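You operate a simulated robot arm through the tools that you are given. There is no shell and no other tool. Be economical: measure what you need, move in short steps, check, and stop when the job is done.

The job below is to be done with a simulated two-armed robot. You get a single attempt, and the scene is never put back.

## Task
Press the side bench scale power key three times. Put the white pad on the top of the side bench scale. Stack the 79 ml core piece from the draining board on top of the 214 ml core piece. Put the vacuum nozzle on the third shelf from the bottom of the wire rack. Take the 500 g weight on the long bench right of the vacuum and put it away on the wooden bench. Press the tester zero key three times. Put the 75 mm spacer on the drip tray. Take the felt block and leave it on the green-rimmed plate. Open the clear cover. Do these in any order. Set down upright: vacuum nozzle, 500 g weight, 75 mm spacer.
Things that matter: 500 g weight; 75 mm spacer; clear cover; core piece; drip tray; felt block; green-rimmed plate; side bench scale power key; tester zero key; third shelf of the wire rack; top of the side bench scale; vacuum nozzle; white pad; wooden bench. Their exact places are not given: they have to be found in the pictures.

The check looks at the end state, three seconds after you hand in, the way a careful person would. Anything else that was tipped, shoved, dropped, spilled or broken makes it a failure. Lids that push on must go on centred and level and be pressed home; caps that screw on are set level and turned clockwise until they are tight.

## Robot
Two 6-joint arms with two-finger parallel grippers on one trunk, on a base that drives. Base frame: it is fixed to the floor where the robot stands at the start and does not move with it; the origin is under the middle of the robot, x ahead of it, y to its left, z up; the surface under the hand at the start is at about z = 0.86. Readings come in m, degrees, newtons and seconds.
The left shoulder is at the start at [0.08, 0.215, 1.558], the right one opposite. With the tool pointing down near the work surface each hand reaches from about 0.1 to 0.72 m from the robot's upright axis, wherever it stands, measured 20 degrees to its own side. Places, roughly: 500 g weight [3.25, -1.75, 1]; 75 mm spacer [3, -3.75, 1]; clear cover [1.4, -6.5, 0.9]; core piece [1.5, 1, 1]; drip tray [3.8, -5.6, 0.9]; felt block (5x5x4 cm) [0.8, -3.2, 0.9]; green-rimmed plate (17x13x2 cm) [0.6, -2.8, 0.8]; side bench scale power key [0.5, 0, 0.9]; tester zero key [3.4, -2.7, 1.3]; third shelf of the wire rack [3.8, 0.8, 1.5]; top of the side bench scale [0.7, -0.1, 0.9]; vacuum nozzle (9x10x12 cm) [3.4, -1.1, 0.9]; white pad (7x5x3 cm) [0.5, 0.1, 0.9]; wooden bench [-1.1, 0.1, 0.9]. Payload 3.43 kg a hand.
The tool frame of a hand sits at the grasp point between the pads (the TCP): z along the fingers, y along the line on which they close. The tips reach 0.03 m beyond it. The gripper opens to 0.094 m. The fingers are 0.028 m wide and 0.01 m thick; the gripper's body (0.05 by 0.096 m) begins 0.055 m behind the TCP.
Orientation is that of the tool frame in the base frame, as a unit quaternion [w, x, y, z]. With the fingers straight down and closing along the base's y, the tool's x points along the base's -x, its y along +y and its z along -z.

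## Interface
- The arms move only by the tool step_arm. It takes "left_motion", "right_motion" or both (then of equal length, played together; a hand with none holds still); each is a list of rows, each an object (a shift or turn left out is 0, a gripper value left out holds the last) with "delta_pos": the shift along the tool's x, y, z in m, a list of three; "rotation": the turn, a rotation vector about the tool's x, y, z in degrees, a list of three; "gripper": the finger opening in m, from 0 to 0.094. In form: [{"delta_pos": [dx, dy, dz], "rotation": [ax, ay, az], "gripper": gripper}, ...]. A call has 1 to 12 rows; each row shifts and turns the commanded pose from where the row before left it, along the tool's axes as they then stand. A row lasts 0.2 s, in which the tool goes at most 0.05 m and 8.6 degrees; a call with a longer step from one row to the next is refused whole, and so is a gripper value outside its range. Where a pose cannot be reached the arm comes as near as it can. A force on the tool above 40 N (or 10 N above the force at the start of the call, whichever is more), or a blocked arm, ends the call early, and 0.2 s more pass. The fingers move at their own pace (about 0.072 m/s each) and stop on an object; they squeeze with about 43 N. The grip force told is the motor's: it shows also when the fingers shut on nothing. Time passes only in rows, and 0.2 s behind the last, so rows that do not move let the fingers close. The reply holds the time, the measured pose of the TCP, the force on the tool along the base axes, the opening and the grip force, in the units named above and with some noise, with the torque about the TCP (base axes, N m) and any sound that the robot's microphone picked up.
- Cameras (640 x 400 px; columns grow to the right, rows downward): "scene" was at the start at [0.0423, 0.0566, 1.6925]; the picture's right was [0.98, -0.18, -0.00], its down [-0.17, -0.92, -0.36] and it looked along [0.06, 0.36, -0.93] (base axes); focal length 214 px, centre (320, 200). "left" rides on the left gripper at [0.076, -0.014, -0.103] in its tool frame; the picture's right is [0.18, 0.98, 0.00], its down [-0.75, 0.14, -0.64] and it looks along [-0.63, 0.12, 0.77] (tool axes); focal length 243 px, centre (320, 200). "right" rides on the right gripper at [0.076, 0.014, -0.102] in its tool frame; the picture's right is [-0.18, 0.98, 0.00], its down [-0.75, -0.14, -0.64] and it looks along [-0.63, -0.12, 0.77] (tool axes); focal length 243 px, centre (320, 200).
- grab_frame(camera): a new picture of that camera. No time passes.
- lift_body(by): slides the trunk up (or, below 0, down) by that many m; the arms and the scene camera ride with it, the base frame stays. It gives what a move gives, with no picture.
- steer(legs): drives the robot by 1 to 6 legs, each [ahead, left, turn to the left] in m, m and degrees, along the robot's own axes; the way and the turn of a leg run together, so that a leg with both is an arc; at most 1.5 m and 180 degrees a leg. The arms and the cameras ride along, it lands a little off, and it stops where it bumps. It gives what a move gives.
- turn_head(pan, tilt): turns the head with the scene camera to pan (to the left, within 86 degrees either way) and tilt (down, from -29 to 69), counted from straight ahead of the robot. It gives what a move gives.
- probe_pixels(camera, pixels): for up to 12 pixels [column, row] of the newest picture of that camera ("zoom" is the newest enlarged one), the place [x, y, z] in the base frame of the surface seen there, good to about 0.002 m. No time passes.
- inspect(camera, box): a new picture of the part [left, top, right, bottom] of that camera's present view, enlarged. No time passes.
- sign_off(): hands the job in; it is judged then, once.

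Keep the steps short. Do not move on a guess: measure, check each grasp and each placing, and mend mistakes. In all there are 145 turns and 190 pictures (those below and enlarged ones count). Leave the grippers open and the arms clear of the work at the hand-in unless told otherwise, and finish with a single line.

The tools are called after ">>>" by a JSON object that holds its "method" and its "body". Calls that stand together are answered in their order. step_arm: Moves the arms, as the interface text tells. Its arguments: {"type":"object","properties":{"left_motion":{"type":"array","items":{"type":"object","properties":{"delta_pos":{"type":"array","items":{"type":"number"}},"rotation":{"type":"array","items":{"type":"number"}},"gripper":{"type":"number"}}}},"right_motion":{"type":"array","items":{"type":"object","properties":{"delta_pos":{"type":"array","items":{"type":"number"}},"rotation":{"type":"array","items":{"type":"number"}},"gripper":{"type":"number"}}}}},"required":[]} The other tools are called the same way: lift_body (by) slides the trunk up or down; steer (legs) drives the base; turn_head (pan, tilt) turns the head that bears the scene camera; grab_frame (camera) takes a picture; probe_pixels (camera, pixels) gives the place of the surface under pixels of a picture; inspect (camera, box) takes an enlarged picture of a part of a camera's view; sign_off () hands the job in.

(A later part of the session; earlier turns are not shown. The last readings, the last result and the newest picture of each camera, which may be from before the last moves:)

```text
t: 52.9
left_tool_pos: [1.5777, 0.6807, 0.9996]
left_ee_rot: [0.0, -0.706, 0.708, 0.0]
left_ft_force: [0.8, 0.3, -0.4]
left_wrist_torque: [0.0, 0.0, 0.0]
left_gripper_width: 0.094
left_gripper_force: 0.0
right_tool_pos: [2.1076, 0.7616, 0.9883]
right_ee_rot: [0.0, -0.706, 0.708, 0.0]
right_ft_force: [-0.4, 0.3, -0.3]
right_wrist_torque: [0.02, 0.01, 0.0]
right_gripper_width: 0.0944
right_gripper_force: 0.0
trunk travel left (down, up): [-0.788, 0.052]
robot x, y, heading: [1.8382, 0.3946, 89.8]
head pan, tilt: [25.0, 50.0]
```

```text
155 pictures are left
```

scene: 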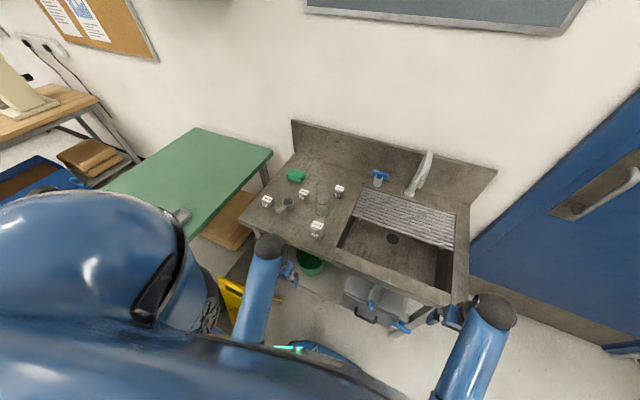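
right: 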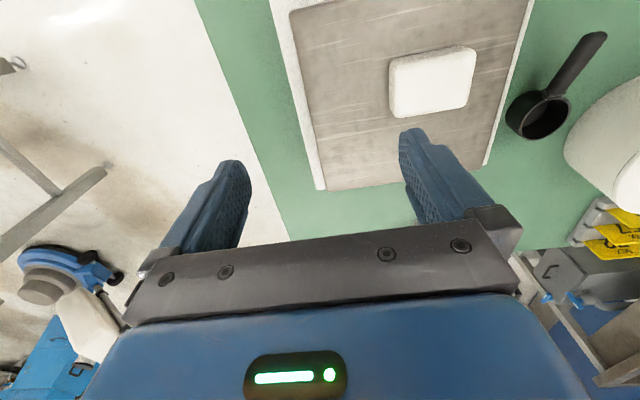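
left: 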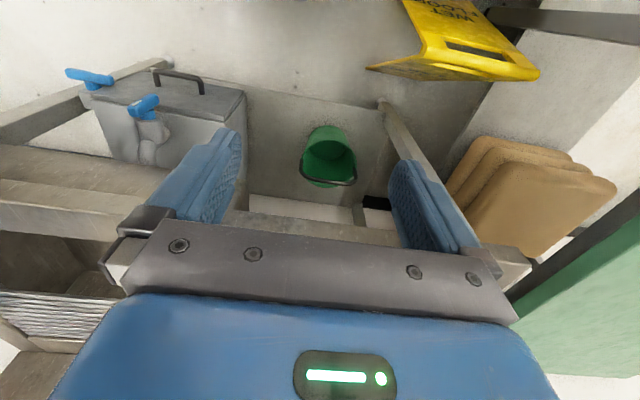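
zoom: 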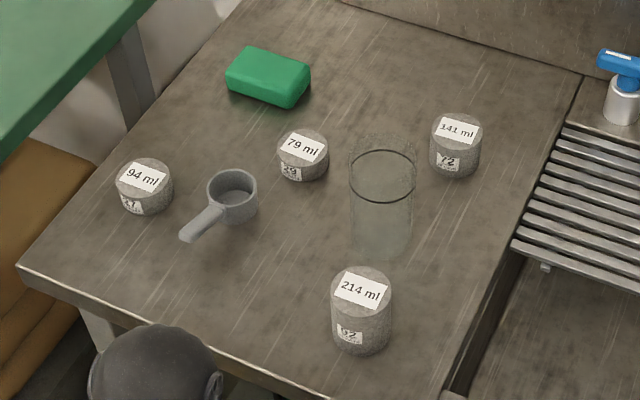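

Labels are readable: 79 ml at zoom (303,155), 214 ml at (361,310). Probing.

>>> {"method": "probe_pixels", "body": {"camera": "zoom", "pixels": [[303, 148], [303, 130], [281, 147], [327, 147], [303, 178], [361, 290], [361, 270], [333, 288], [389, 288], [361, 345], [382, 160], [233, 190]]}}

```text
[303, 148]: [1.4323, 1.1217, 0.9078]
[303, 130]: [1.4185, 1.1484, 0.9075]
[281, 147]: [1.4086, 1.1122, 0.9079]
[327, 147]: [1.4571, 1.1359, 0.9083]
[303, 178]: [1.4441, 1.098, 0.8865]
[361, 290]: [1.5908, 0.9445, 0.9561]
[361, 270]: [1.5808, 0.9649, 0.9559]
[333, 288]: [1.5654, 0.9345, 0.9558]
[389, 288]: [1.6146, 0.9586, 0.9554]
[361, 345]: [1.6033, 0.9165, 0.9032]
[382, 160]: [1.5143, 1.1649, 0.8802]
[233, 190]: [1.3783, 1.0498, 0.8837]
```

Top centres: 79 ml at [1.433,1.124,0.908], 214 ml at [1.590,0.947,0.956]. I must come closer; I check my base's extent by probing the base front visible at (310,352), and the beaker.

>>> {"method": "probe_pixels", "body": {"camera": "scene", "pixels": [[310, 345], [335, 352], [285, 348], [232, 300], [322, 205], [323, 192], [318, 190], [325, 215]]}}

>>> {"method": "turn_head", "body": {"pan": 0, "tilt": 69}}

>>> {"method": "grab_frame", "body": {"camera": "scene"}}

```text
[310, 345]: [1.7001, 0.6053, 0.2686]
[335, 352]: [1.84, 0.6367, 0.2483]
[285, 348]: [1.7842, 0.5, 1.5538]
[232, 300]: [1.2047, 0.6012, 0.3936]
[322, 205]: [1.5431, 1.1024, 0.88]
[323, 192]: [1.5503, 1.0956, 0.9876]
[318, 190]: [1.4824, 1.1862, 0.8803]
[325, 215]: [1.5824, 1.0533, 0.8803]
```

```text
t: 53.8
left_tool_pos: [1.5765, 0.6801, 0.9999]
left_ee_rot: [0.001, -0.706, 0.708, 0.0]
left_ft_force: [-0.1, -0.3, -1.1]
left_wrist_torque: [0.01, 0.0, 0.03]
left_gripper_width: 0.0939
left_gripper_force: 0.0
right_tool_pos: [2.1067, 0.7612, 0.9877]
right_ee_rot: [0.0, -0.706, 0.708, 0.0]
right_ft_force: [-0.1, 0.2, -0.6]
right_wrist_torque: [0.02, 0.03, 0.0]
right_gripper_width: 0.0939
right_gripper_force: 0.0
trunk travel left (down, up): [-0.788, 0.052]
robot x, y, heading: [1.8375, 0.3941, 89.7]
head pan, tilt: [0.0, 68.8]
```

```text
154 pictures are left
```

scene: 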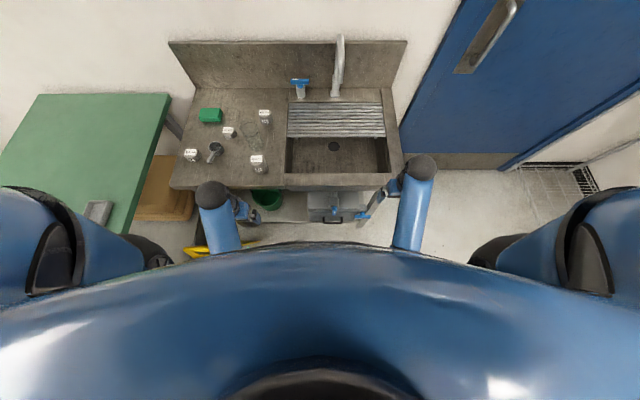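

Base radius ≈0.25. Moving to about (1.74,0.50) keeps clear of the bins (x 1.44) and brings the 79 ml piece within reach.

>>> {"method": "steer", "body": {"legs": [[0.11, 0.095, 0]]}}

>>> {"method": "turn_head", "body": {"pan": 25, "tilt": 58}}

>>> {"method": "grab_frame", "body": {"camera": "scene"}}

```text
t: 55.2
left_tool_pos: [1.4864, 0.7856, 1.001]
left_ee_rot: [0.001, -0.705, 0.709, 0.002]
left_ft_force: [0.2, -0.3, -0.2]
left_wrist_torque: [0.03, 0.03, 0.0]
left_gripper_width: 0.0941
left_gripper_force: 0.0
right_tool_pos: [2.0159, 0.8655, 0.9878]
right_ee_rot: [0.0, -0.706, 0.708, 0.001]
right_ft_force: [-0.4, -0.5, -0.1]
right_wrist_torque: [-0.01, -0.03, -0.02]
right_gripper_width: 0.0939
right_gripper_force: 0.1
trunk travel left (down, up): [-0.788, 0.052]
robot x, y, heading: [1.7426, 0.4968, 89.9]
head pan, tilt: [0.0, 68.8]
```

```text
t: 56.1
left_tool_pos: [1.4829, 0.7881, 0.9992]
left_ee_rot: [0.0, -0.706, 0.708, -0.001]
left_ft_force: [-0.4, 0.8, 0.0]
left_wrist_torque: [-0.02, 0.0, 0.03]
left_gripper_width: 0.0941
left_gripper_force: 0.2
right_tool_pos: [2.0132, 0.868, 0.9878]
right_ee_rot: [0.0, -0.706, 0.709, -0.001]
right_ft_force: [0.2, 0.4, -0.7]
right_wrist_torque: [0.04, -0.03, -0.01]
right_gripper_width: 0.0938
right_gripper_force: 0.1
trunk travel left (down, up): [-0.788, 0.052]
robot x, y, heading: [1.7492, 0.4989, 89.7]
head pan, tilt: [25.0, 58.0]
```

```text
153 pictures are left
```

scene: 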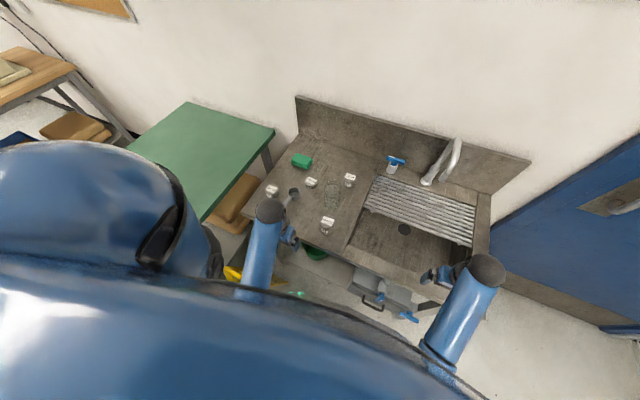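

I raise the left hand and bring it above the 79 ml piece.

>>> {"method": "step_arm", "body": {"left_motion": [{"delta_pos": [0, 0, -0.045]}, {"delta_pos": [0, 0, -0.045]}, {"delta_pos": [-0.048, 0.007, 0]}, {"delta_pos": [-0.048, 0.007, 0]}, {"delta_pos": [-0.048, 0.007, 0]}, {"delta_pos": [-0.048, 0.007, 0]}, {"delta_pos": [-0.048, 0.007, 0]}, {"delta_pos": [-0.048, 0.007, 0]}, {"delta_pos": [-0.048, 0.007, 0]}, {"delta_pos": [0, 0, 0.04]}, {}]}}

>>> {"method": "grab_frame", "body": {"camera": "left"}}

>>> {"method": "inspect", "body": {"camera": "scene", "box": [250, 140, 380, 250]}}

```text
t: 58.5
left_tool_pos: [1.4363, 1.1076, 0.9535]
left_ee_rot: [0.002, -0.706, 0.709, 0.0]
left_ft_force: [0.0, 0.6, 0.3]
left_wrist_torque: [0.03, -0.02, 0.0]
left_gripper_width: 0.094
left_gripper_force: 0.0
left hand out of reach, approached as far as the arm can: row 1, 2, 3
right_tool_pos: [2.0126, 0.8672, 0.9879]
right_ee_rot: [0.0, -0.706, 0.708, 0.0]
right_ft_force: [0.0, -0.2, 0.4]
right_wrist_torque: [-0.02, -0.03, 0.01]
right_gripper_width: 0.0941
right_gripper_force: 0.0
trunk travel left (down, up): [-0.788, 0.052]
robot x, y, heading: [1.7469, 0.5016, 89.9]
head pan, tilt: [25.0, 58.0]
```

```text
152 pictures are left
```

left: 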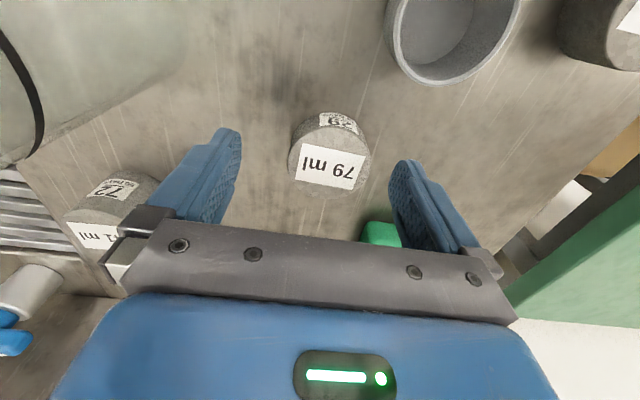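

```text
3.64 times, centred on (315, 195) of scene
```

zoom: 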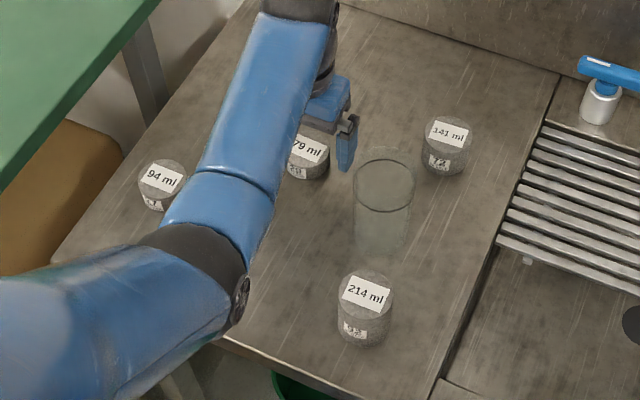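

The hand is low (rises near the body could not be reached), but nothing was touched. I measure the 79 ml piece in the left picture.

>>> {"method": "probe_pixels", "body": {"camera": "left", "pixels": [[330, 160], [290, 160], [370, 160], [330, 122], [328, 192], [336, 120], [450, 20], [20, 130]]}}

```text
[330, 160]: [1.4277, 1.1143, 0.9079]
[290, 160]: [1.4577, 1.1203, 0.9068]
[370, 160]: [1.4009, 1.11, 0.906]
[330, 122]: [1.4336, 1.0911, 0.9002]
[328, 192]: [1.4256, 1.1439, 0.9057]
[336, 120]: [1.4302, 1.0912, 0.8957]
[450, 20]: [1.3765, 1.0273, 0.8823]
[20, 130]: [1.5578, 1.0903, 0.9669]
```

Centre of the piece ≈[1.4295,1.118]. I align, lower to TCP 0.913 (tips 3 mm above the board) and close.

>>> {"method": "step_arm", "body": {"left_motion": [{"delta_pos": [-0.0105, 0.007, 0]}, {"delta_pos": [0, 0, 0.02]}, {"delta_pos": [0, 0, 0.02]}, {}, {"gripper": 0}, {}, {}, {}]}}

>>> {"method": "grab_frame", "body": {"camera": "left"}}

```text
t: 60.3
left_tool_pos: [1.4302, 1.1187, 0.9142]
left_ee_rot: [0.001, -0.706, 0.708, -0.001]
left_ft_force: [-0.3, 0.6, 0.0]
left_wrist_torque: [-0.01, 0.05, 0.01]
left_gripper_width: 0.059
left_gripper_force: 42.8
right_tool_pos: [2.0131, 0.8676, 0.9878]
right_ee_rot: [0.0, -0.706, 0.709, -0.001]
right_ft_force: [0.3, 0.7, -0.4]
right_wrist_torque: [0.02, -0.03, 0.0]
right_gripper_width: 0.0939
right_gripper_force: 0.1
trunk travel left (down, up): [-0.788, 0.052]
robot x, y, heading: [1.7454, 0.5007, 90.0]
head pan, tilt: [25.0, 58.0]
```

```text
150 pictures are left
```

left: 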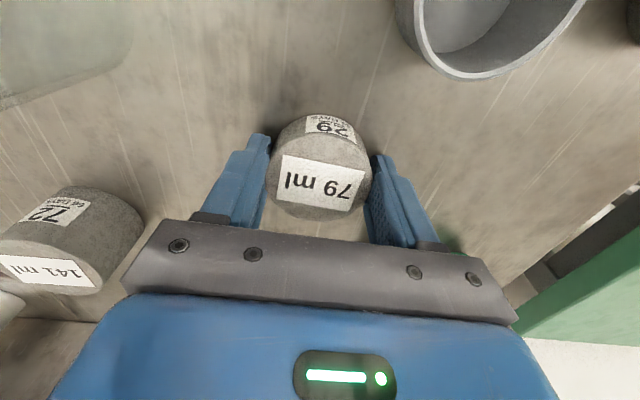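

Held (59 mm). Slow lift, then carry at z≈1.07 over to the 214 ml piece.

>>> {"method": "step_arm", "body": {"left_motion": [{"delta_pos": [0, 0, -0.008]}, {"delta_pos": [0, 0, -0.015]}, {"delta_pos": [0, 0, -0.03]}, {"delta_pos": [0, 0, -0.04]}, {"delta_pos": [0, 0, -0.04]}, {"delta_pos": [0, 0, -0.027]}, {"delta_pos": [0.02, -0.018, 0]}, {"delta_pos": [0.03, -0.028, 0]}, {"delta_pos": [0.03, -0.028, 0]}, {}]}}

>>> {"method": "grab_frame", "body": {"camera": "left"}}

```text
t: 62.4
left_tool_pos: [1.5013, 1.0651, 1.0444]
left_ee_rot: [0.01, -0.707, 0.707, 0.009]
left_ft_force: [-3.4, -2.5, 24.7]
left_wrist_torque: [-0.33, -0.95, -0.13]
left_gripper_width: 0.0589
left_gripper_force: 43.2
left hand out of reach, approached as far as the arm can: row 7, 8, 9
right_tool_pos: [2.0132, 0.8672, 0.9885]
right_ee_rot: [0.001, -0.706, 0.708, 0.001]
right_ft_force: [-0.3, -0.1, 0.4]
right_wrist_torque: [0.0, 0.0, -0.04]
right_gripper_width: 0.0939
right_gripper_force: 0.1
trunk travel left (down, up): [-0.788, 0.052]
robot x, y, heading: [1.7447, 0.4977, 90.0]
head pan, tilt: [25.0, 58.0]
stopped in row 10 (left hand): the force on the tool passed its limit at 45 N (the readings are from after the stop); the commanded pose is now the measured one
```

```text
149 pictures are left
```

left: 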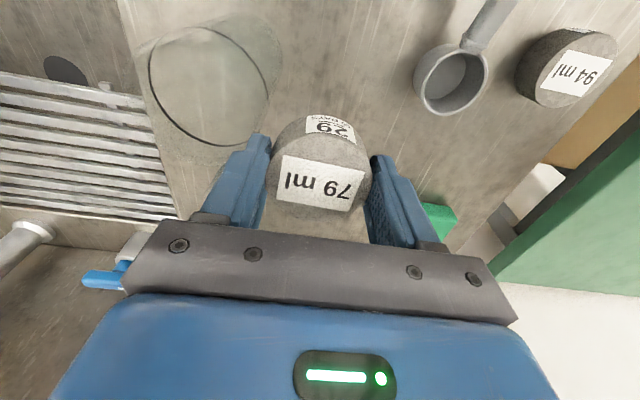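

The finger pressed on the beaker's rim — the arm couldn't hold its height. I lift the trunk 4.5 cm straight up to get off.

>>> {"method": "lift_body", "body": {"by": 0.045}}

>>> {"method": "grab_frame", "body": {"camera": "left"}}

>>> {"method": "inspect", "body": {"camera": "scene", "box": [250, 140, 380, 250]}}

```text
t: 63.3
left_tool_pos: [1.5006, 1.0638, 1.0861]
left_ee_rot: [-0.007, 0.707, -0.707, -0.006]
left_ft_force: [1.0, -0.1, -1.6]
left_wrist_torque: [-0.01, -0.02, -0.02]
left_gripper_width: 0.0591
left_gripper_force: 42.9
right_tool_pos: [2.0132, 0.8672, 1.0325]
right_ee_rot: [-0.001, -0.705, 0.709, -0.001]
right_ft_force: [0.3, 0.2, -0.5]
right_wrist_torque: [-0.01, 0.04, -0.01]
right_gripper_width: 0.0939
right_gripper_force: 0.1
trunk travel left (down, up): [-0.833, 0.007]
robot x, y, heading: [1.7466, 0.5003, 89.5]
head pan, tilt: [25.0, 58.0]
```

```text
148 pictures are left
```

left: 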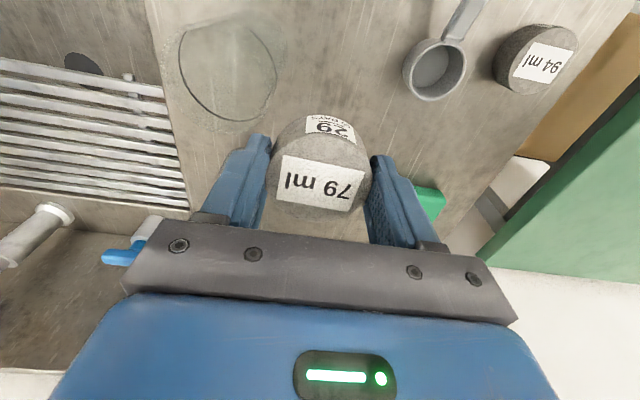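

```text
3.64 times, centred on (315, 195) of scene
```

zoom: 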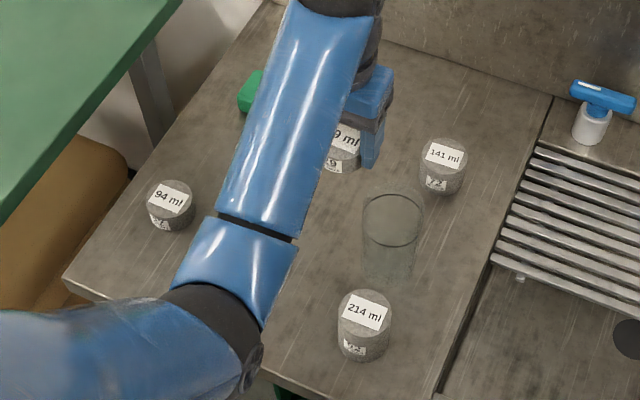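

The beaker stands unharmed. I first move to the side (−x), then back (−y), away from the beaker, correcting the 1° tilt.

>>> {"method": "step_arm", "body": {"left_motion": [{"delta_pos": [0, 0.02, 0], "rotation": [0, 1.0, 0]}, {"delta_pos": [0.03, 0, 0]}, {"delta_pos": [0.04, 0, 0]}, {"delta_pos": [0.04, 0, 0]}, {}]}}

>>> {"method": "grab_frame", "body": {"camera": "left"}}

>>> {"method": "inspect", "body": {"camera": "scene", "box": [250, 140, 380, 250]}}

```text
t: 64.5
left_tool_pos: [1.4819, 0.9667, 1.0456]
left_ee_rot: [-0.002, 0.707, -0.707, -0.002]
left_ft_force: [-0.5, 0.4, -1.9]
left_wrist_torque: [-0.01, 0.0, -0.02]
left_gripper_width: 0.0591
left_gripper_force: 42.8
left hand out of reach, approached as far as the arm can: row 2, 3, 4
right_tool_pos: [2.0125, 0.8691, 1.0317]
right_ee_rot: [-0.001, -0.706, 0.708, -0.001]
right_ft_force: [0.3, -0.3, 0.7]
right_wrist_torque: [0.02, -0.01, 0.03]
right_gripper_width: 0.0939
right_gripper_force: 0.1
trunk travel left (down, up): [-0.833, 0.007]
robot x, y, heading: [1.7477, 0.4976, 90.0]
head pan, tilt: [25.0, 58.0]
```

```text
146 pictures are left
```

left: 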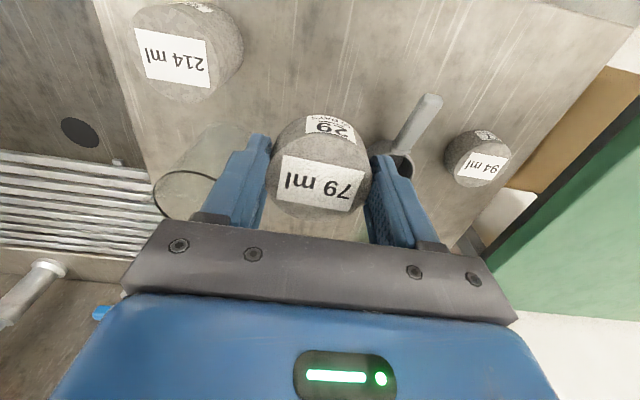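

```text
3.64 times, centred on (315, 195) of scene
```

zoom: 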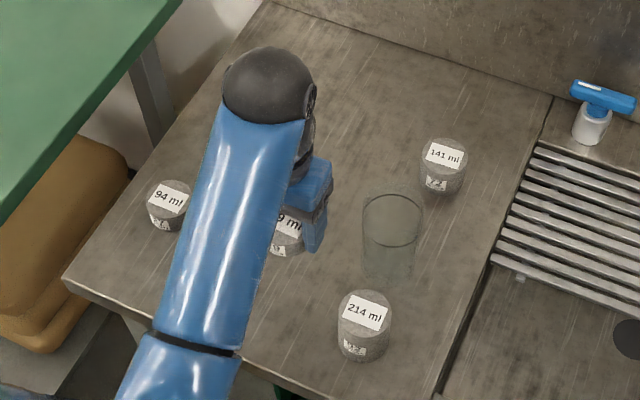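

Near the body the arm can't rise. I back the base 0.12 m to gain height over the 214 ml piece, then measure that piece.

>>> {"method": "steer", "body": {"legs": [[-0.12, 0, 0]]}}

>>> {"method": "grab_frame", "body": {"camera": "left"}}

>>> {"method": "inspect", "body": {"camera": "scene", "box": [250, 140, 380, 250]}}

```text
t: 65.8
left_tool_pos: [1.4807, 0.8501, 1.0428]
left_ee_rot: [0.001, -0.707, 0.707, 0.001]
left_ft_force: [-1.3, 1.0, -1.7]
left_wrist_torque: [0.01, 0.0, -0.01]
left_gripper_width: 0.0592
left_gripper_force: 43.4
right_tool_pos: [2.0134, 0.753, 1.0303]
right_ee_rot: [-0.002, -0.706, 0.708, -0.001]
right_ft_force: [-0.6, 0.9, 0.2]
right_wrist_torque: [-0.05, 0.01, -0.01]
right_gripper_width: 0.094
right_gripper_force: 0.0
trunk travel left (down, up): [-0.833, 0.007]
robot x, y, heading: [1.7455, 0.3777, 89.8]
head pan, tilt: [25.0, 58.0]
```

```text
144 pictures are left
```

left: 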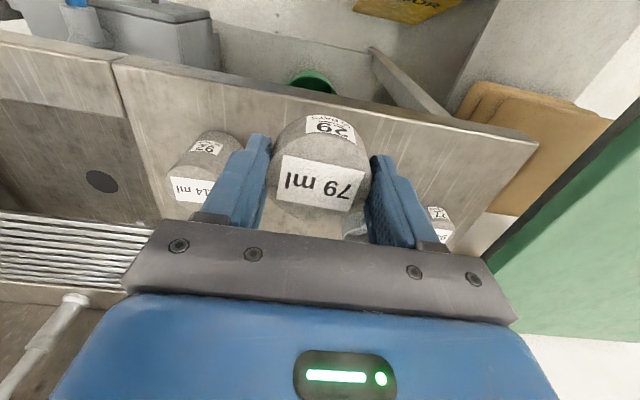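

```text
3.64 times, centred on (315, 195) of scene
```

zoom: 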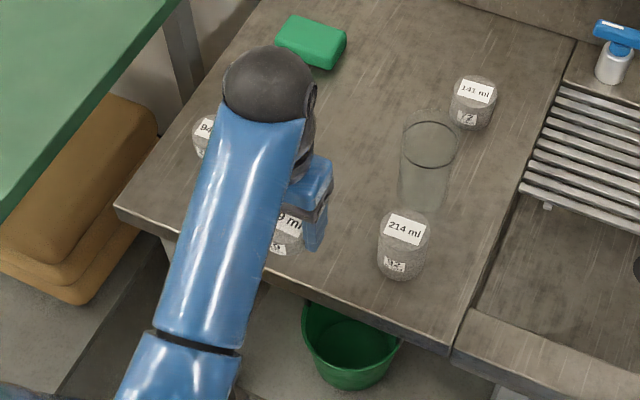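

>>> {"method": "probe_pixels", "body": {"camera": "zoom", "pixels": [[404, 230], [380, 225], [427, 226], [404, 212], [404, 243], [404, 270], [404, 240], [430, 110], [405, 140], [458, 140], [432, 165]]}}

```text
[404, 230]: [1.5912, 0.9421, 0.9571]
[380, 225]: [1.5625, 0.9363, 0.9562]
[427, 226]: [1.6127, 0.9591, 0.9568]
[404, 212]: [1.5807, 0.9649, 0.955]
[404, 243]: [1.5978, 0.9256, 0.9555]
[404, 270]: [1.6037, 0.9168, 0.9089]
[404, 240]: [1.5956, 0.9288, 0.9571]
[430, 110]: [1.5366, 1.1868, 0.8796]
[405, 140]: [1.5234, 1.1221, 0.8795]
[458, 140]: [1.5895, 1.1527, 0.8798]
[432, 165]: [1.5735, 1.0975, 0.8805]
```

214 ml top centre ≈[1.589,0.947,0.957]. I carry the held piece there at z≈1.045.

>>> {"method": "step_arm", "body": {"left_motion": [{"delta_pos": [-0.03, 0, -0.01]}, {"delta_pos": [-0.035, -0.02, 0]}, {"delta_pos": [-0.032, -0.03, 0]}, {"delta_pos": [0, -0.035, 0]}, {"delta_pos": [0, -0.023, 0]}, {}]}}

>>> {"method": "inspect", "body": {"camera": "scene", "box": [280, 160, 380, 240]}}

>>> {"method": "grab_frame", "body": {"camera": "left"}}

```text
t: 67.2
left_tool_pos: [1.5881, 0.9444, 1.0515]
left_ee_rot: [0.001, -0.707, 0.707, 0.002]
left_ft_force: [0.2, 0.4, -2.7]
left_wrist_torque: [-0.03, 0.02, -0.04]
left_gripper_width: 0.0588
left_gripper_force: 43.2
right_tool_pos: [2.0122, 0.7488, 1.0318]
right_ee_rot: [0.0, -0.706, 0.708, 0.0]
right_ft_force: [0.3, -0.6, -0.3]
right_wrist_torque: [0.0, -0.03, 0.02]
right_gripper_width: 0.0939
right_gripper_force: 0.1
trunk travel left (down, up): [-0.833, 0.007]
robot x, y, heading: [1.7441, 0.3807, 89.9]
head pan, tilt: [25.0, 58.0]
```

```text
5.00 times, centred on (330, 200) of scene
```

zoom: 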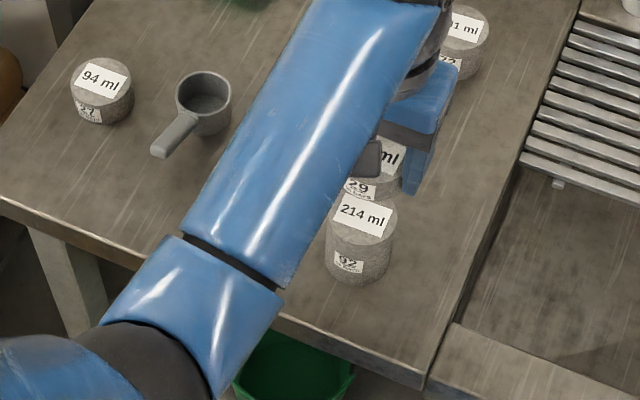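

```text
141 pictures are left
```

left: 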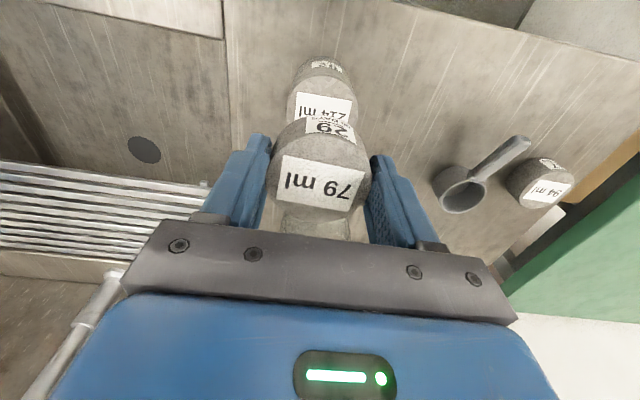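

Aligned. I lower to just above the top.

>>> {"method": "step_arm", "body": {"left_motion": [{"delta_pos": [0, 0, 0.03]}, {"delta_pos": [0, 0, 0.02]}, {"delta_pos": [0, 0, 0.005]}, {}]}}

>>> {"method": "inspect", "body": {"camera": "scene", "box": [310, 175, 370, 225]}}

>>> {"method": "grab_frame", "body": {"camera": "left"}}

```text
t: 68.2
left_tool_pos: [1.5885, 0.9437, 0.9985]
left_ee_rot: [-0.002, 0.707, -0.707, -0.003]
left_ft_force: [-0.5, 0.0, -1.7]
left_wrist_torque: [-0.02, 0.01, 0.01]
left_gripper_width: 0.0589
left_gripper_force: 43.2
right_tool_pos: [2.0134, 0.7486, 1.0327]
right_ee_rot: [0.0, -0.706, 0.708, 0.0]
right_ft_force: [0.0, 0.1, -0.9]
right_wrist_torque: [-0.01, 0.02, 0.0]
right_gripper_width: 0.094
right_gripper_force: 0.0
trunk travel left (down, up): [-0.833, 0.007]
robot x, y, heading: [1.7452, 0.3767, 89.9]
head pan, tilt: [25.0, 58.0]
```

```text
8.00 times, centred on (340, 200) of scene
```

zoom: 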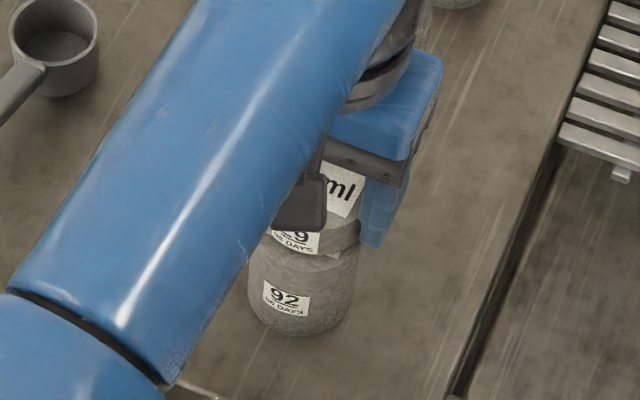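

```text
139 pictures are left
```

left: 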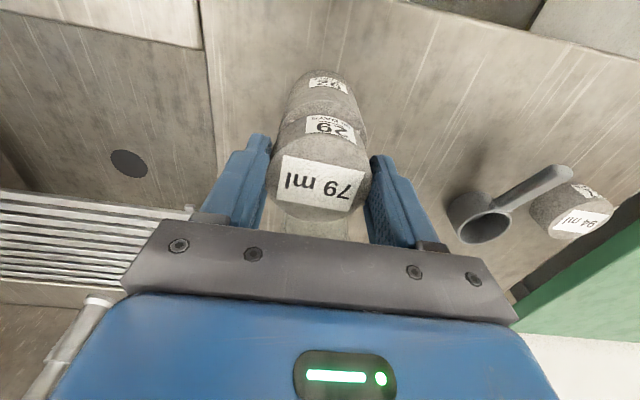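

Well aligned; I correct y by +2 mm and lower in small steps till it rests.

>>> {"method": "step_arm", "body": {"left_motion": [{"delta_pos": [-0.002, 0, 0.003]}, {"delta_pos": [0, 0, 0.002]}, {"delta_pos": [0, 0, 0.001]}, {}]}}

>>> {"method": "inspect", "body": {"camera": "scene", "box": [310, 175, 370, 225]}}

```text
t: 69.2
left_tool_pos: [1.5888, 0.9463, 0.9947]
left_ee_rot: [0.003, -0.707, 0.707, 0.003]
left_ft_force: [0.9, -0.3, -1.2]
left_wrist_torque: [-0.02, -0.01, -0.03]
left_gripper_width: 0.0588
left_gripper_force: 43.0
right_tool_pos: [2.0128, 0.7477, 1.0328]
right_ee_rot: [0.0, -0.706, 0.709, 0.0]
right_ft_force: [0.8, 0.0, 0.2]
right_wrist_torque: [-0.01, 0.0, -0.02]
right_gripper_width: 0.0938
right_gripper_force: 0.1
trunk travel left (down, up): [-0.833, 0.007]
robot x, y, heading: [1.7447, 0.3761, 89.7]
head pan, tilt: [25.0, 58.0]
```

```text
8.00 times, centred on (340, 200) of scene
```

zoom: 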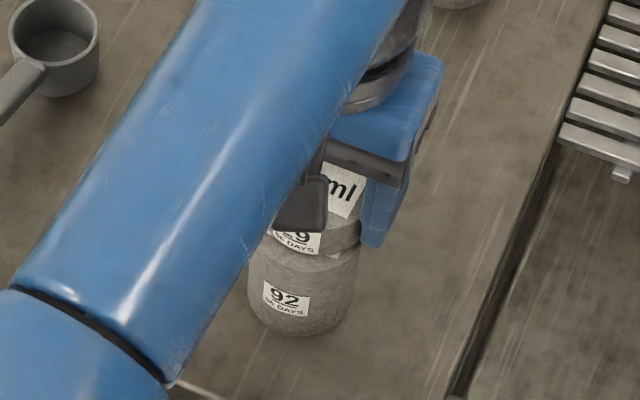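

>>> {"method": "step_arm", "body": {"left_motion": [{"delta_pos": [0, 0, 0.0015]}, {"delta_pos": [0, 0, 0.0015]}, {}]}}

```text
t: 70.0
left_tool_pos: [1.5881, 0.9441, 0.991]
left_ee_rot: [0.003, -0.707, 0.707, 0.002]
left_ft_force: [-0.1, 0.0, -1.9]
left_wrist_torque: [0.0, 0.04, 0.0]
left_gripper_width: 0.0593
left_gripper_force: 42.9
right_tool_pos: [2.0117, 0.7487, 1.0331]
right_ee_rot: [0.001, -0.706, 0.709, 0.001]
right_ft_force: [0.8, -0.4, 0.6]
right_wrist_torque: [-0.02, -0.02, 0.03]
right_gripper_width: 0.0941
right_gripper_force: 0.1
trunk travel left (down, up): [-0.833, 0.007]
robot x, y, heading: [1.7428, 0.3844, 89.7]
head pan, tilt: [25.0, 58.0]
```

Still hanging (−1.9 N). Two more small steps.

>>> {"method": "step_arm", "body": {"left_motion": [{"delta_pos": [0, 0, 0.0015]}, {"delta_pos": [0, 0, 0.0015]}, {}]}}

>>> {"method": "inspect", "body": {"camera": "scene", "box": [310, 175, 370, 225]}}

```text
t: 70.8
left_tool_pos: [1.5889, 0.945, 0.9914]
left_ee_rot: [-0.004, 0.707, -0.707, -0.005]
left_ft_force: [-2.5, -0.2, 13.3]
left_wrist_torque: [-0.33, -0.06, -0.04]
left_gripper_width: 0.0588
left_gripper_force: 43.3
right_tool_pos: [2.0133, 0.7464, 1.0327]
right_ee_rot: [0.0, -0.706, 0.708, 0.001]
right_ft_force: [-0.3, 0.5, 0.4]
right_wrist_torque: [0.0, -0.02, -0.03]
right_gripper_width: 0.0937
right_gripper_force: 0.1
trunk travel left (down, up): [-0.833, 0.007]
robot x, y, heading: [1.743, 0.3789, 89.6]
head pan, tilt: [25.0, 58.0]
```

```text
8.00 times, centred on (340, 200) of scene
```

zoom: 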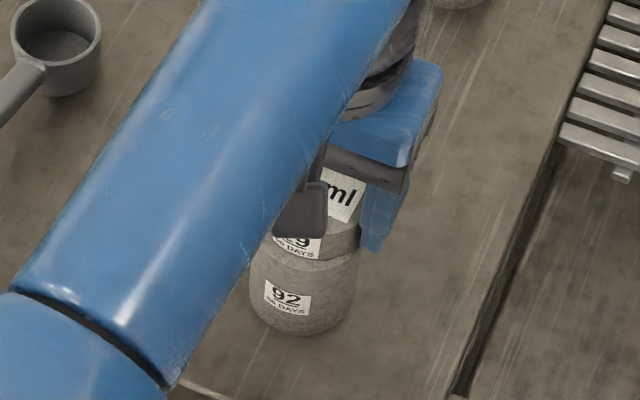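

It rests (13 N). I relieve 1 mm, open, rise and retreat.

>>> {"method": "step_arm", "body": {"left_motion": [{"delta_pos": [0, 0, -0.0015]}, {"gripper": 0.094}, {}, {"delta_pos": [0, 0, -0.02]}, {"delta_pos": [0, 0, -0.03]}, {"delta_pos": [0, 0, -0.02]}, {"delta_pos": [0.04, 0, 0]}, {"delta_pos": [0.04, 0, 0]}, {}]}}

>>> {"method": "grab_frame", "body": {"camera": "left"}}

>>> {"method": "inspect", "body": {"camera": "scene", "box": [280, 150, 380, 230]}}

```text
t: 72.8
left_tool_pos: [1.5909, 0.867, 1.0508]
left_ee_rot: [-0.004, 0.708, -0.706, -0.003]
left_ft_force: [0.2, 1.0, 0.1]
left_wrist_torque: [-0.04, -0.03, -0.01]
left_gripper_width: 0.094
left_gripper_force: 0.0
left hand out of reach, approached as far as the arm can: row 8
right_tool_pos: [2.0142, 0.7486, 1.0334]
right_ee_rot: [0.0, -0.706, 0.708, 0.0]
right_ft_force: [-0.4, 0.3, 0.1]
right_wrist_torque: [0.03, -0.04, 0.0]
right_gripper_width: 0.0941
right_gripper_force: 0.0
trunk travel left (down, up): [-0.833, 0.007]
robot x, y, heading: [1.7464, 0.384, 89.7]
head pan, tilt: [25.0, 58.0]
```

```text
136 pictures are left
```

left: 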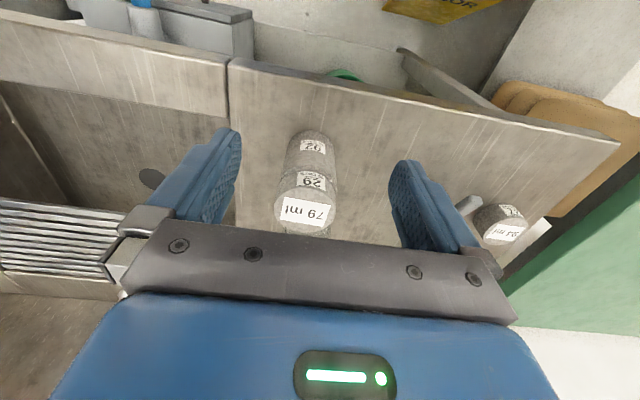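

```text
5.00 times, centred on (330, 190) of scene
```

zoom: 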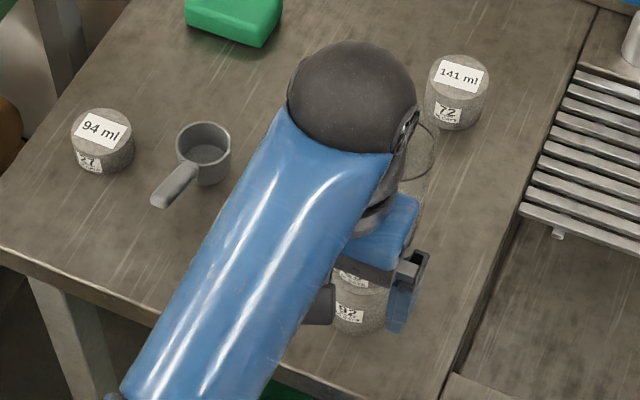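

Stack is good. Now I back away and drive toward the long bench with the vacuum.

>>> {"method": "steer", "body": {"legs": [[-0.6, 0, 0], [0, 0, -90], [0.65, 0, 0], [0, -0.75, 0]]}}

>>> {"method": "turn_head", "body": {"pan": 0, "tilt": 35}}

>>> {"method": "grab_frame", "body": {"camera": "scene"}}

```text
t: 87.0
left_tool_pos: [2.8612, -0.8654, 1.0511]
left_ee_rot: [0.005, 0.016, 1.0, -0.001]
left_ft_force: [-1.1, 1.0, 0.1]
left_wrist_torque: [-0.03, -0.01, 0.01]
left_gripper_width: 0.0939
left_gripper_force: 0.1
right_tool_pos: [2.7289, -1.2838, 1.0331]
right_ee_rot: [0.0, 0.018, 1.0, -0.001]
right_ft_force: [0.8, 0.8, 0.2]
right_wrist_torque: [0.01, 0.03, -0.01]
right_gripper_width: 0.094
right_gripper_force: 0.0
trunk travel left (down, up): [-0.833, 0.007]
robot x, y, heading: [2.3707, -1.0107, -2.1]
head pan, tilt: [25.0, 58.0]
```

```text
t: 87.9
left_tool_pos: [2.8598, -0.8658, 1.0502]
left_ee_rot: [0.005, 0.017, 1.0, 0.0]
left_ft_force: [0.9, 0.6, 1.1]
left_wrist_torque: [-0.02, 0.04, -0.01]
left_gripper_width: 0.094
left_gripper_force: 0.0
right_tool_pos: [2.7286, -1.2851, 1.0325]
right_ee_rot: [0.0, 0.018, 1.0, 0.0]
right_ft_force: [-0.4, 0.8, 0.2]
right_wrist_torque: [-0.01, 0.01, -0.02]
right_gripper_width: 0.0939
right_gripper_force: 0.0
trunk travel left (down, up): [-0.833, 0.007]
robot x, y, heading: [2.369, -1.0099, -2.3]
head pan, tilt: [0.0, 35.0]
```

```text
134 pictures are left
```

scene: 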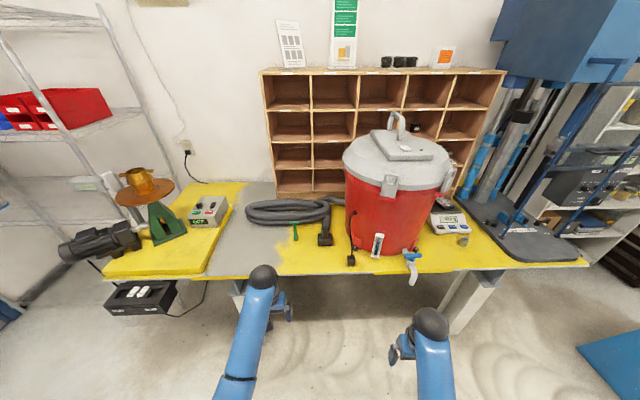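

>>> {"method": "inspect", "body": {"camera": "scene", "box": [220, 180, 380, 280]}}

>>> {"method": "probe_pixels", "body": {"camera": "zoom", "pixels": [[420, 205], [420, 240], [400, 240], [440, 240], [420, 165], [420, 140], [420, 290], [420, 340], [298, 230]]}}

>>> {"method": "inspect", "body": {"camera": "scene", "box": [400, 170, 560, 270]}}

>>> {"method": "probe_pixels", "body": {"camera": "zoom", "pixels": [[252, 270], [240, 272], [265, 272], [252, 287], [252, 240], [252, 310], [180, 220], [200, 240], [130, 200]]}}

>>> {"method": "inspect", "body": {"camera": "scene", "box": [0, 0, 220, 300]}}

```text
4.00 times, centred on (300, 230) of scene
```

zoom: 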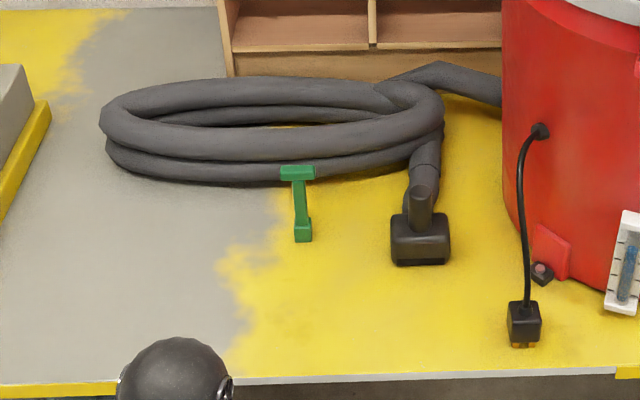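

```text
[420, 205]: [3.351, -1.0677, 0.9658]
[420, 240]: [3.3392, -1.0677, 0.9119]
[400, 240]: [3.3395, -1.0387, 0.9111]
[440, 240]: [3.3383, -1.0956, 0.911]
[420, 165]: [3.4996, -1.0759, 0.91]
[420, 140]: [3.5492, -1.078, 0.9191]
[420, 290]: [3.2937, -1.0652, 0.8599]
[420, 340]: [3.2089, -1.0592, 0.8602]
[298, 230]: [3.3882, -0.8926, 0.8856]
```

```text
4.00 times, centred on (480, 220) of scene
```

zoom: 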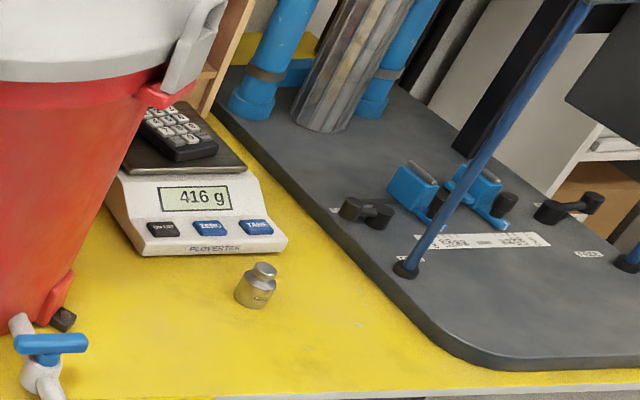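

```text
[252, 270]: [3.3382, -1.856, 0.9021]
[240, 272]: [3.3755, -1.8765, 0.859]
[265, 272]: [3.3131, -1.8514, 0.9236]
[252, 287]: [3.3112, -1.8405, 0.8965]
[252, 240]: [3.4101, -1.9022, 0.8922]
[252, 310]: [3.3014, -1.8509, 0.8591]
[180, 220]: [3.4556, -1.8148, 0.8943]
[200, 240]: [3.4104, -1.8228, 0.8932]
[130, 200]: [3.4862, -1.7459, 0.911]
```

```text
1.33 times, centred on (110, 150) of scene
```

zoom: 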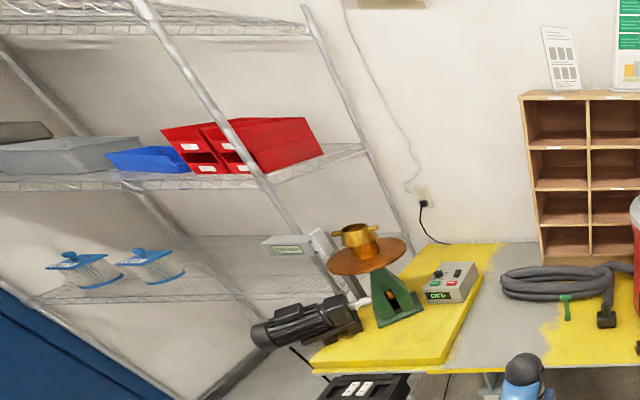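

The nozzle stands on the bench with its neck up; the 500 g weight is at zoom (255,285). I probe the rack shelves and look again more to the left.

>>> {"method": "turn_head", "body": {"pan": 35, "tilt": 10}}

>>> {"method": "grab_frame", "body": {"camera": "scene"}}

```text
t: 88.9
left_tool_pos: [2.8606, -0.8664, 1.0519]
left_ee_rot: [0.005, 0.017, 1.0, 0.0]
left_ft_force: [0.4, 0.5, 0.0]
left_wrist_torque: [-0.02, 0.0, -0.01]
left_gripper_width: 0.0939
left_gripper_force: 0.0
right_tool_pos: [2.7284, -1.2859, 1.0313]
right_ee_rot: [0.0, 0.018, 1.0, 0.0]
right_ft_force: [0.4, -0.1, 0.8]
right_wrist_torque: [-0.03, -0.04, 0.01]
right_gripper_width: 0.0942
right_gripper_force: 0.0
trunk travel left (down, up): [-0.833, 0.007]
robot x, y, heading: [2.3674, -1.0062, -2.1]
head pan, tilt: [35.0, 10.0]
```

```text
130 pictures are left
```

scene: 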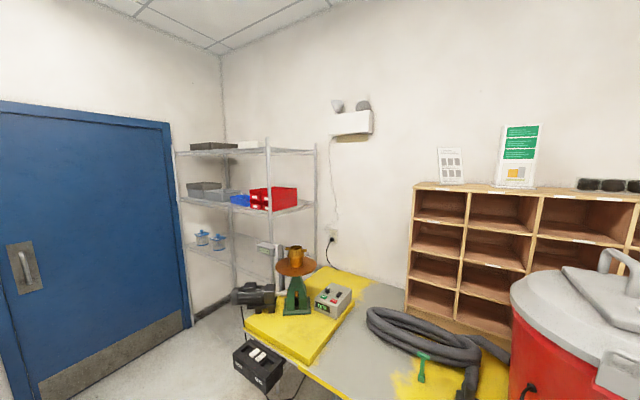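

>>> {"method": "inspect", "body": {"camera": "scene", "box": [165, 125, 335, 325]}}

>>> {"method": "probe_pixels", "body": {"camera": "scene", "pixels": [[268, 151], [268, 214], [233, 212], [300, 207], [312, 150], [178, 152], [183, 201], [240, 208], [225, 208], [215, 248], [235, 252], [205, 312]]}}

```text
2.00 times, centred on (250, 225) of scene
```

zoom: 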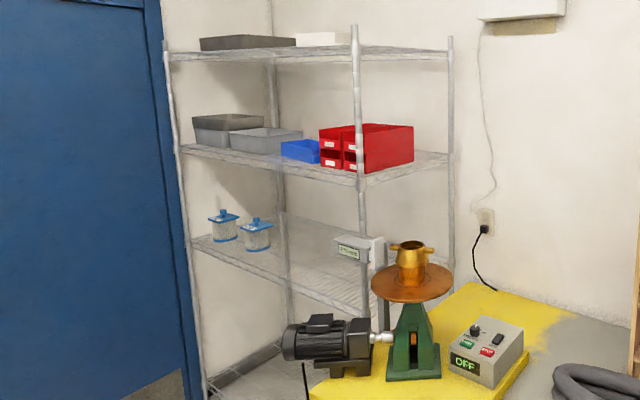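

```text
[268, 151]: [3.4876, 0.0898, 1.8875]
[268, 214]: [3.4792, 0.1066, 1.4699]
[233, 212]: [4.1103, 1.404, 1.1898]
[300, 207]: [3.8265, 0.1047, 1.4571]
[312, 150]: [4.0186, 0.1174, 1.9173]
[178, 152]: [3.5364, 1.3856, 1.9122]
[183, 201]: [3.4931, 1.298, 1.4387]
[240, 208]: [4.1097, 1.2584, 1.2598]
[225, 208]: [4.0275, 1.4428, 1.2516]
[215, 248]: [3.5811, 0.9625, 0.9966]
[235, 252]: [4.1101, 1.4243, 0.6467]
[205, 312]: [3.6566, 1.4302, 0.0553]
```

The third shelf is at z≈1.46 (x 3.48–4.05, y 0.1–1.4). I approach the bench to take the nozzle with the right hand.

>>> {"method": "steer", "body": {"legs": [[0, 0, 2.1], [0.36, 0.13, 0]]}}

>>> {"method": "turn_head", "body": {"pan": -15, "tilt": 50}}

>>> {"method": "grab_frame", "body": {"camera": "scene"}}

>>> {"method": "grab_frame", "body": {"camera": "right"}}

```text
t: 91.7
left_tool_pos: [3.2081, -0.7205, 1.0533]
left_ee_rot: [0.006, 0.0, 1.0, 0.0]
left_ft_force: [0.3, 0.2, 0.5]
left_wrist_torque: [-0.01, -0.06, 0.02]
left_gripper_width: 0.0941
left_gripper_force: 0.0
right_tool_pos: [3.0897, -1.1444, 1.0344]
right_ee_rot: [0.001, 0.002, 1.0, 0.001]
right_ft_force: [1.1, -0.2, 0.8]
right_wrist_torque: [0.04, -0.02, 0.0]
right_gripper_width: 0.094
right_gripper_force: 0.0
trunk travel left (down, up): [-0.833, 0.007]
robot x, y, heading: [2.7221, -0.8769, -0.1]
head pan, tilt: [35.0, 10.0]
```

```text
t: 92.8
left_tool_pos: [3.2105, -0.7198, 1.0519]
left_ee_rot: [0.005, 0.0, 1.0, 0.0]
left_ft_force: [-0.4, 1.0, 0.0]
left_wrist_torque: [0.0, 0.0, 0.04]
left_gripper_width: 0.0939
left_gripper_force: 0.0
right_tool_pos: [3.0922, -1.1435, 1.0332]
right_ee_rot: [0.0, 0.001, 1.0, 0.0]
right_ft_force: [-0.7, 0.4, -0.3]
right_wrist_torque: [0.03, 0.01, -0.01]
right_gripper_width: 0.0939
right_gripper_force: 0.0
trunk travel left (down, up): [-0.833, 0.007]
robot x, y, heading: [2.7239, -0.8783, -0.3]
head pan, tilt: [-15.0, 50.0]
```

```text
128 pictures are left
```

scene: 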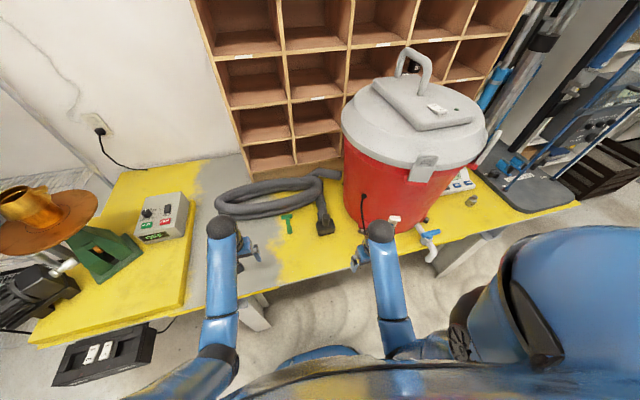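

```text
127 pictures are left
```

right: 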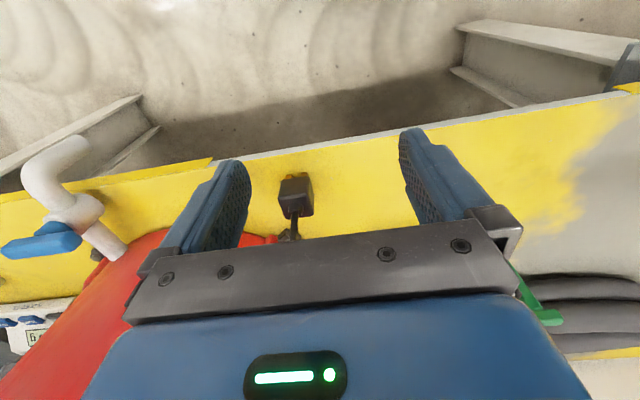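

>>> {"method": "inspect", "body": {"camera": "scene", "box": [285, 170, 375, 245]}}

>>> {"method": "probe_pixels", "body": {"camera": "zoom", "pixels": [[275, 200], [250, 230], [300, 220], [275, 250], [240, 200], [310, 200], [290, 170], [275, 150], [265, 180], [262, 215], [285, 195], [295, 245]]}}

```text
5.33 times, centred on (330, 208) of scene
```

zoom: 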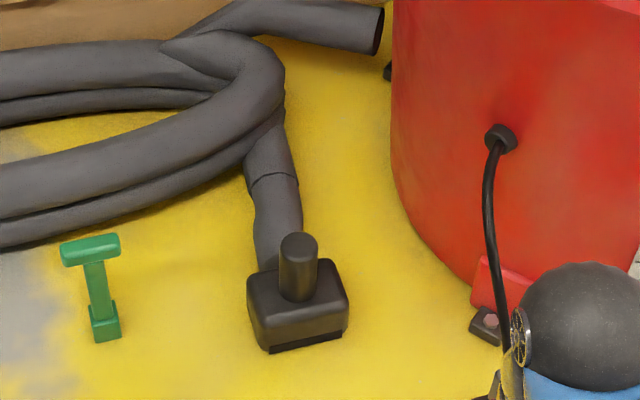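

```text
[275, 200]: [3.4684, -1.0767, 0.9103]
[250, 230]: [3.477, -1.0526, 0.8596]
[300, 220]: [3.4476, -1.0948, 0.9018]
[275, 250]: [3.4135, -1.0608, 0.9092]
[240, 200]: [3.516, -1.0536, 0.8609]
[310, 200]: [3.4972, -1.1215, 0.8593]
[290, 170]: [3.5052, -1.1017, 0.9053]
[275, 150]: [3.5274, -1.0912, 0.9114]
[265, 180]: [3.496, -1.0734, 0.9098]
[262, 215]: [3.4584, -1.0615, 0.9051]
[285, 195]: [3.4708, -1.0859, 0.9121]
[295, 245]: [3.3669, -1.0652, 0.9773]
```

>>> {"method": "probe_pixels", "body": {"camera": "zoom", "pixels": [[298, 238], [298, 265], [283, 265], [314, 265], [298, 290], [265, 300], [330, 290], [270, 320], [275, 345], [345, 325], [345, 300], [325, 265]]}}

```text
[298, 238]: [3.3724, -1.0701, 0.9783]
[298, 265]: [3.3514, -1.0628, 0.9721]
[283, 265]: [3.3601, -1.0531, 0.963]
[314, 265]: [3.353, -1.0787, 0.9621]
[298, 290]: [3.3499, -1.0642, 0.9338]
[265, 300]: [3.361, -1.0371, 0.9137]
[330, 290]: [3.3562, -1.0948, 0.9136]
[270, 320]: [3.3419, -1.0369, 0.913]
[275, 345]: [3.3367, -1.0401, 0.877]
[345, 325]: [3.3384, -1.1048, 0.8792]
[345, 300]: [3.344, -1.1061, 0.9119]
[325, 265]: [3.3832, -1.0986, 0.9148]
```

The nozzle is loose of the hose; its neck axis is at ≈[3.364,-1.066], neck from z .914 to .98. I'll grip the neck with the tool pitched 60° forward, so it can go on the shelf. First move ahead, then pitch.

>>> {"method": "step_arm", "body": {"right_motion": [{"delta_pos": [-0.042, 0.0194, 0]}, {"delta_pos": [-0.042, 0.0194, 0]}, {"delta_pos": [-0.042, 0.0194, 0]}, {"delta_pos": [-0.042, 0.0194, 0]}, {"delta_pos": [0, 0, -0.03]}, {"rotation": [0, -8.5, 0]}, {"rotation": [0, -8.5, 0]}, {"rotation": [0, -8.5, 0]}, {"rotation": [0, -8.5, 0]}, {"rotation": [0, -8.5, 0]}, {"rotation": [0, -8.5, 0]}, {"rotation": [0, -8.5, 0]}]}}

>>> {"method": "grab_frame", "body": {"camera": "right"}}

>>> {"method": "inspect", "body": {"camera": "scene", "box": [265, 160, 395, 265]}}

```text
t: 95.5
left_tool_pos: [3.2101, -0.7193, 1.052]
left_ee_rot: [0.004, 0.001, 1.0, 0.0]
left_ft_force: [0.3, -0.1, -0.2]
left_wrist_torque: [0.02, -0.01, -0.03]
left_gripper_width: 0.0942
left_gripper_force: 0.0
right_tool_pos: [3.2599, -1.067, 1.0621]
right_ee_rot: [0.497, 0.0, 0.868, -0.001]
right_ft_force: [0.2, 0.3, -0.3]
right_wrist_torque: [0.04, 0.0, -0.02]
right_gripper_width: 0.0939
right_gripper_force: 0.0
trunk travel left (down, up): [-0.833, 0.007]
robot x, y, heading: [2.7241, -0.8731, 0.0]
head pan, tilt: [-15.0, 50.0]
```

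```text
125 pictures are left
```

right: 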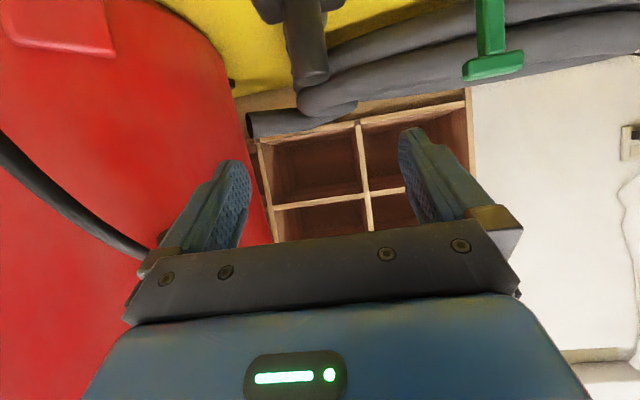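

```text
3.81 times, centred on (330, 212) of scene
```

zoom: 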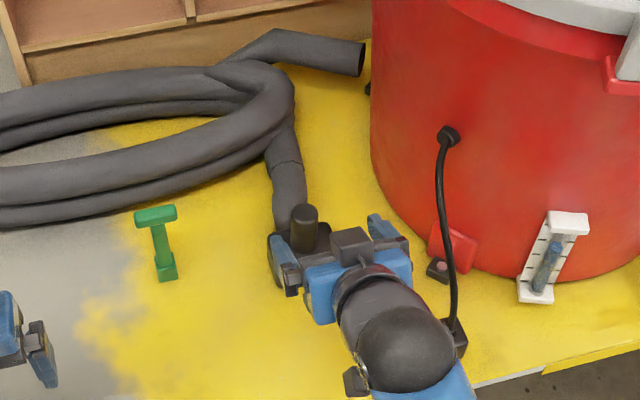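

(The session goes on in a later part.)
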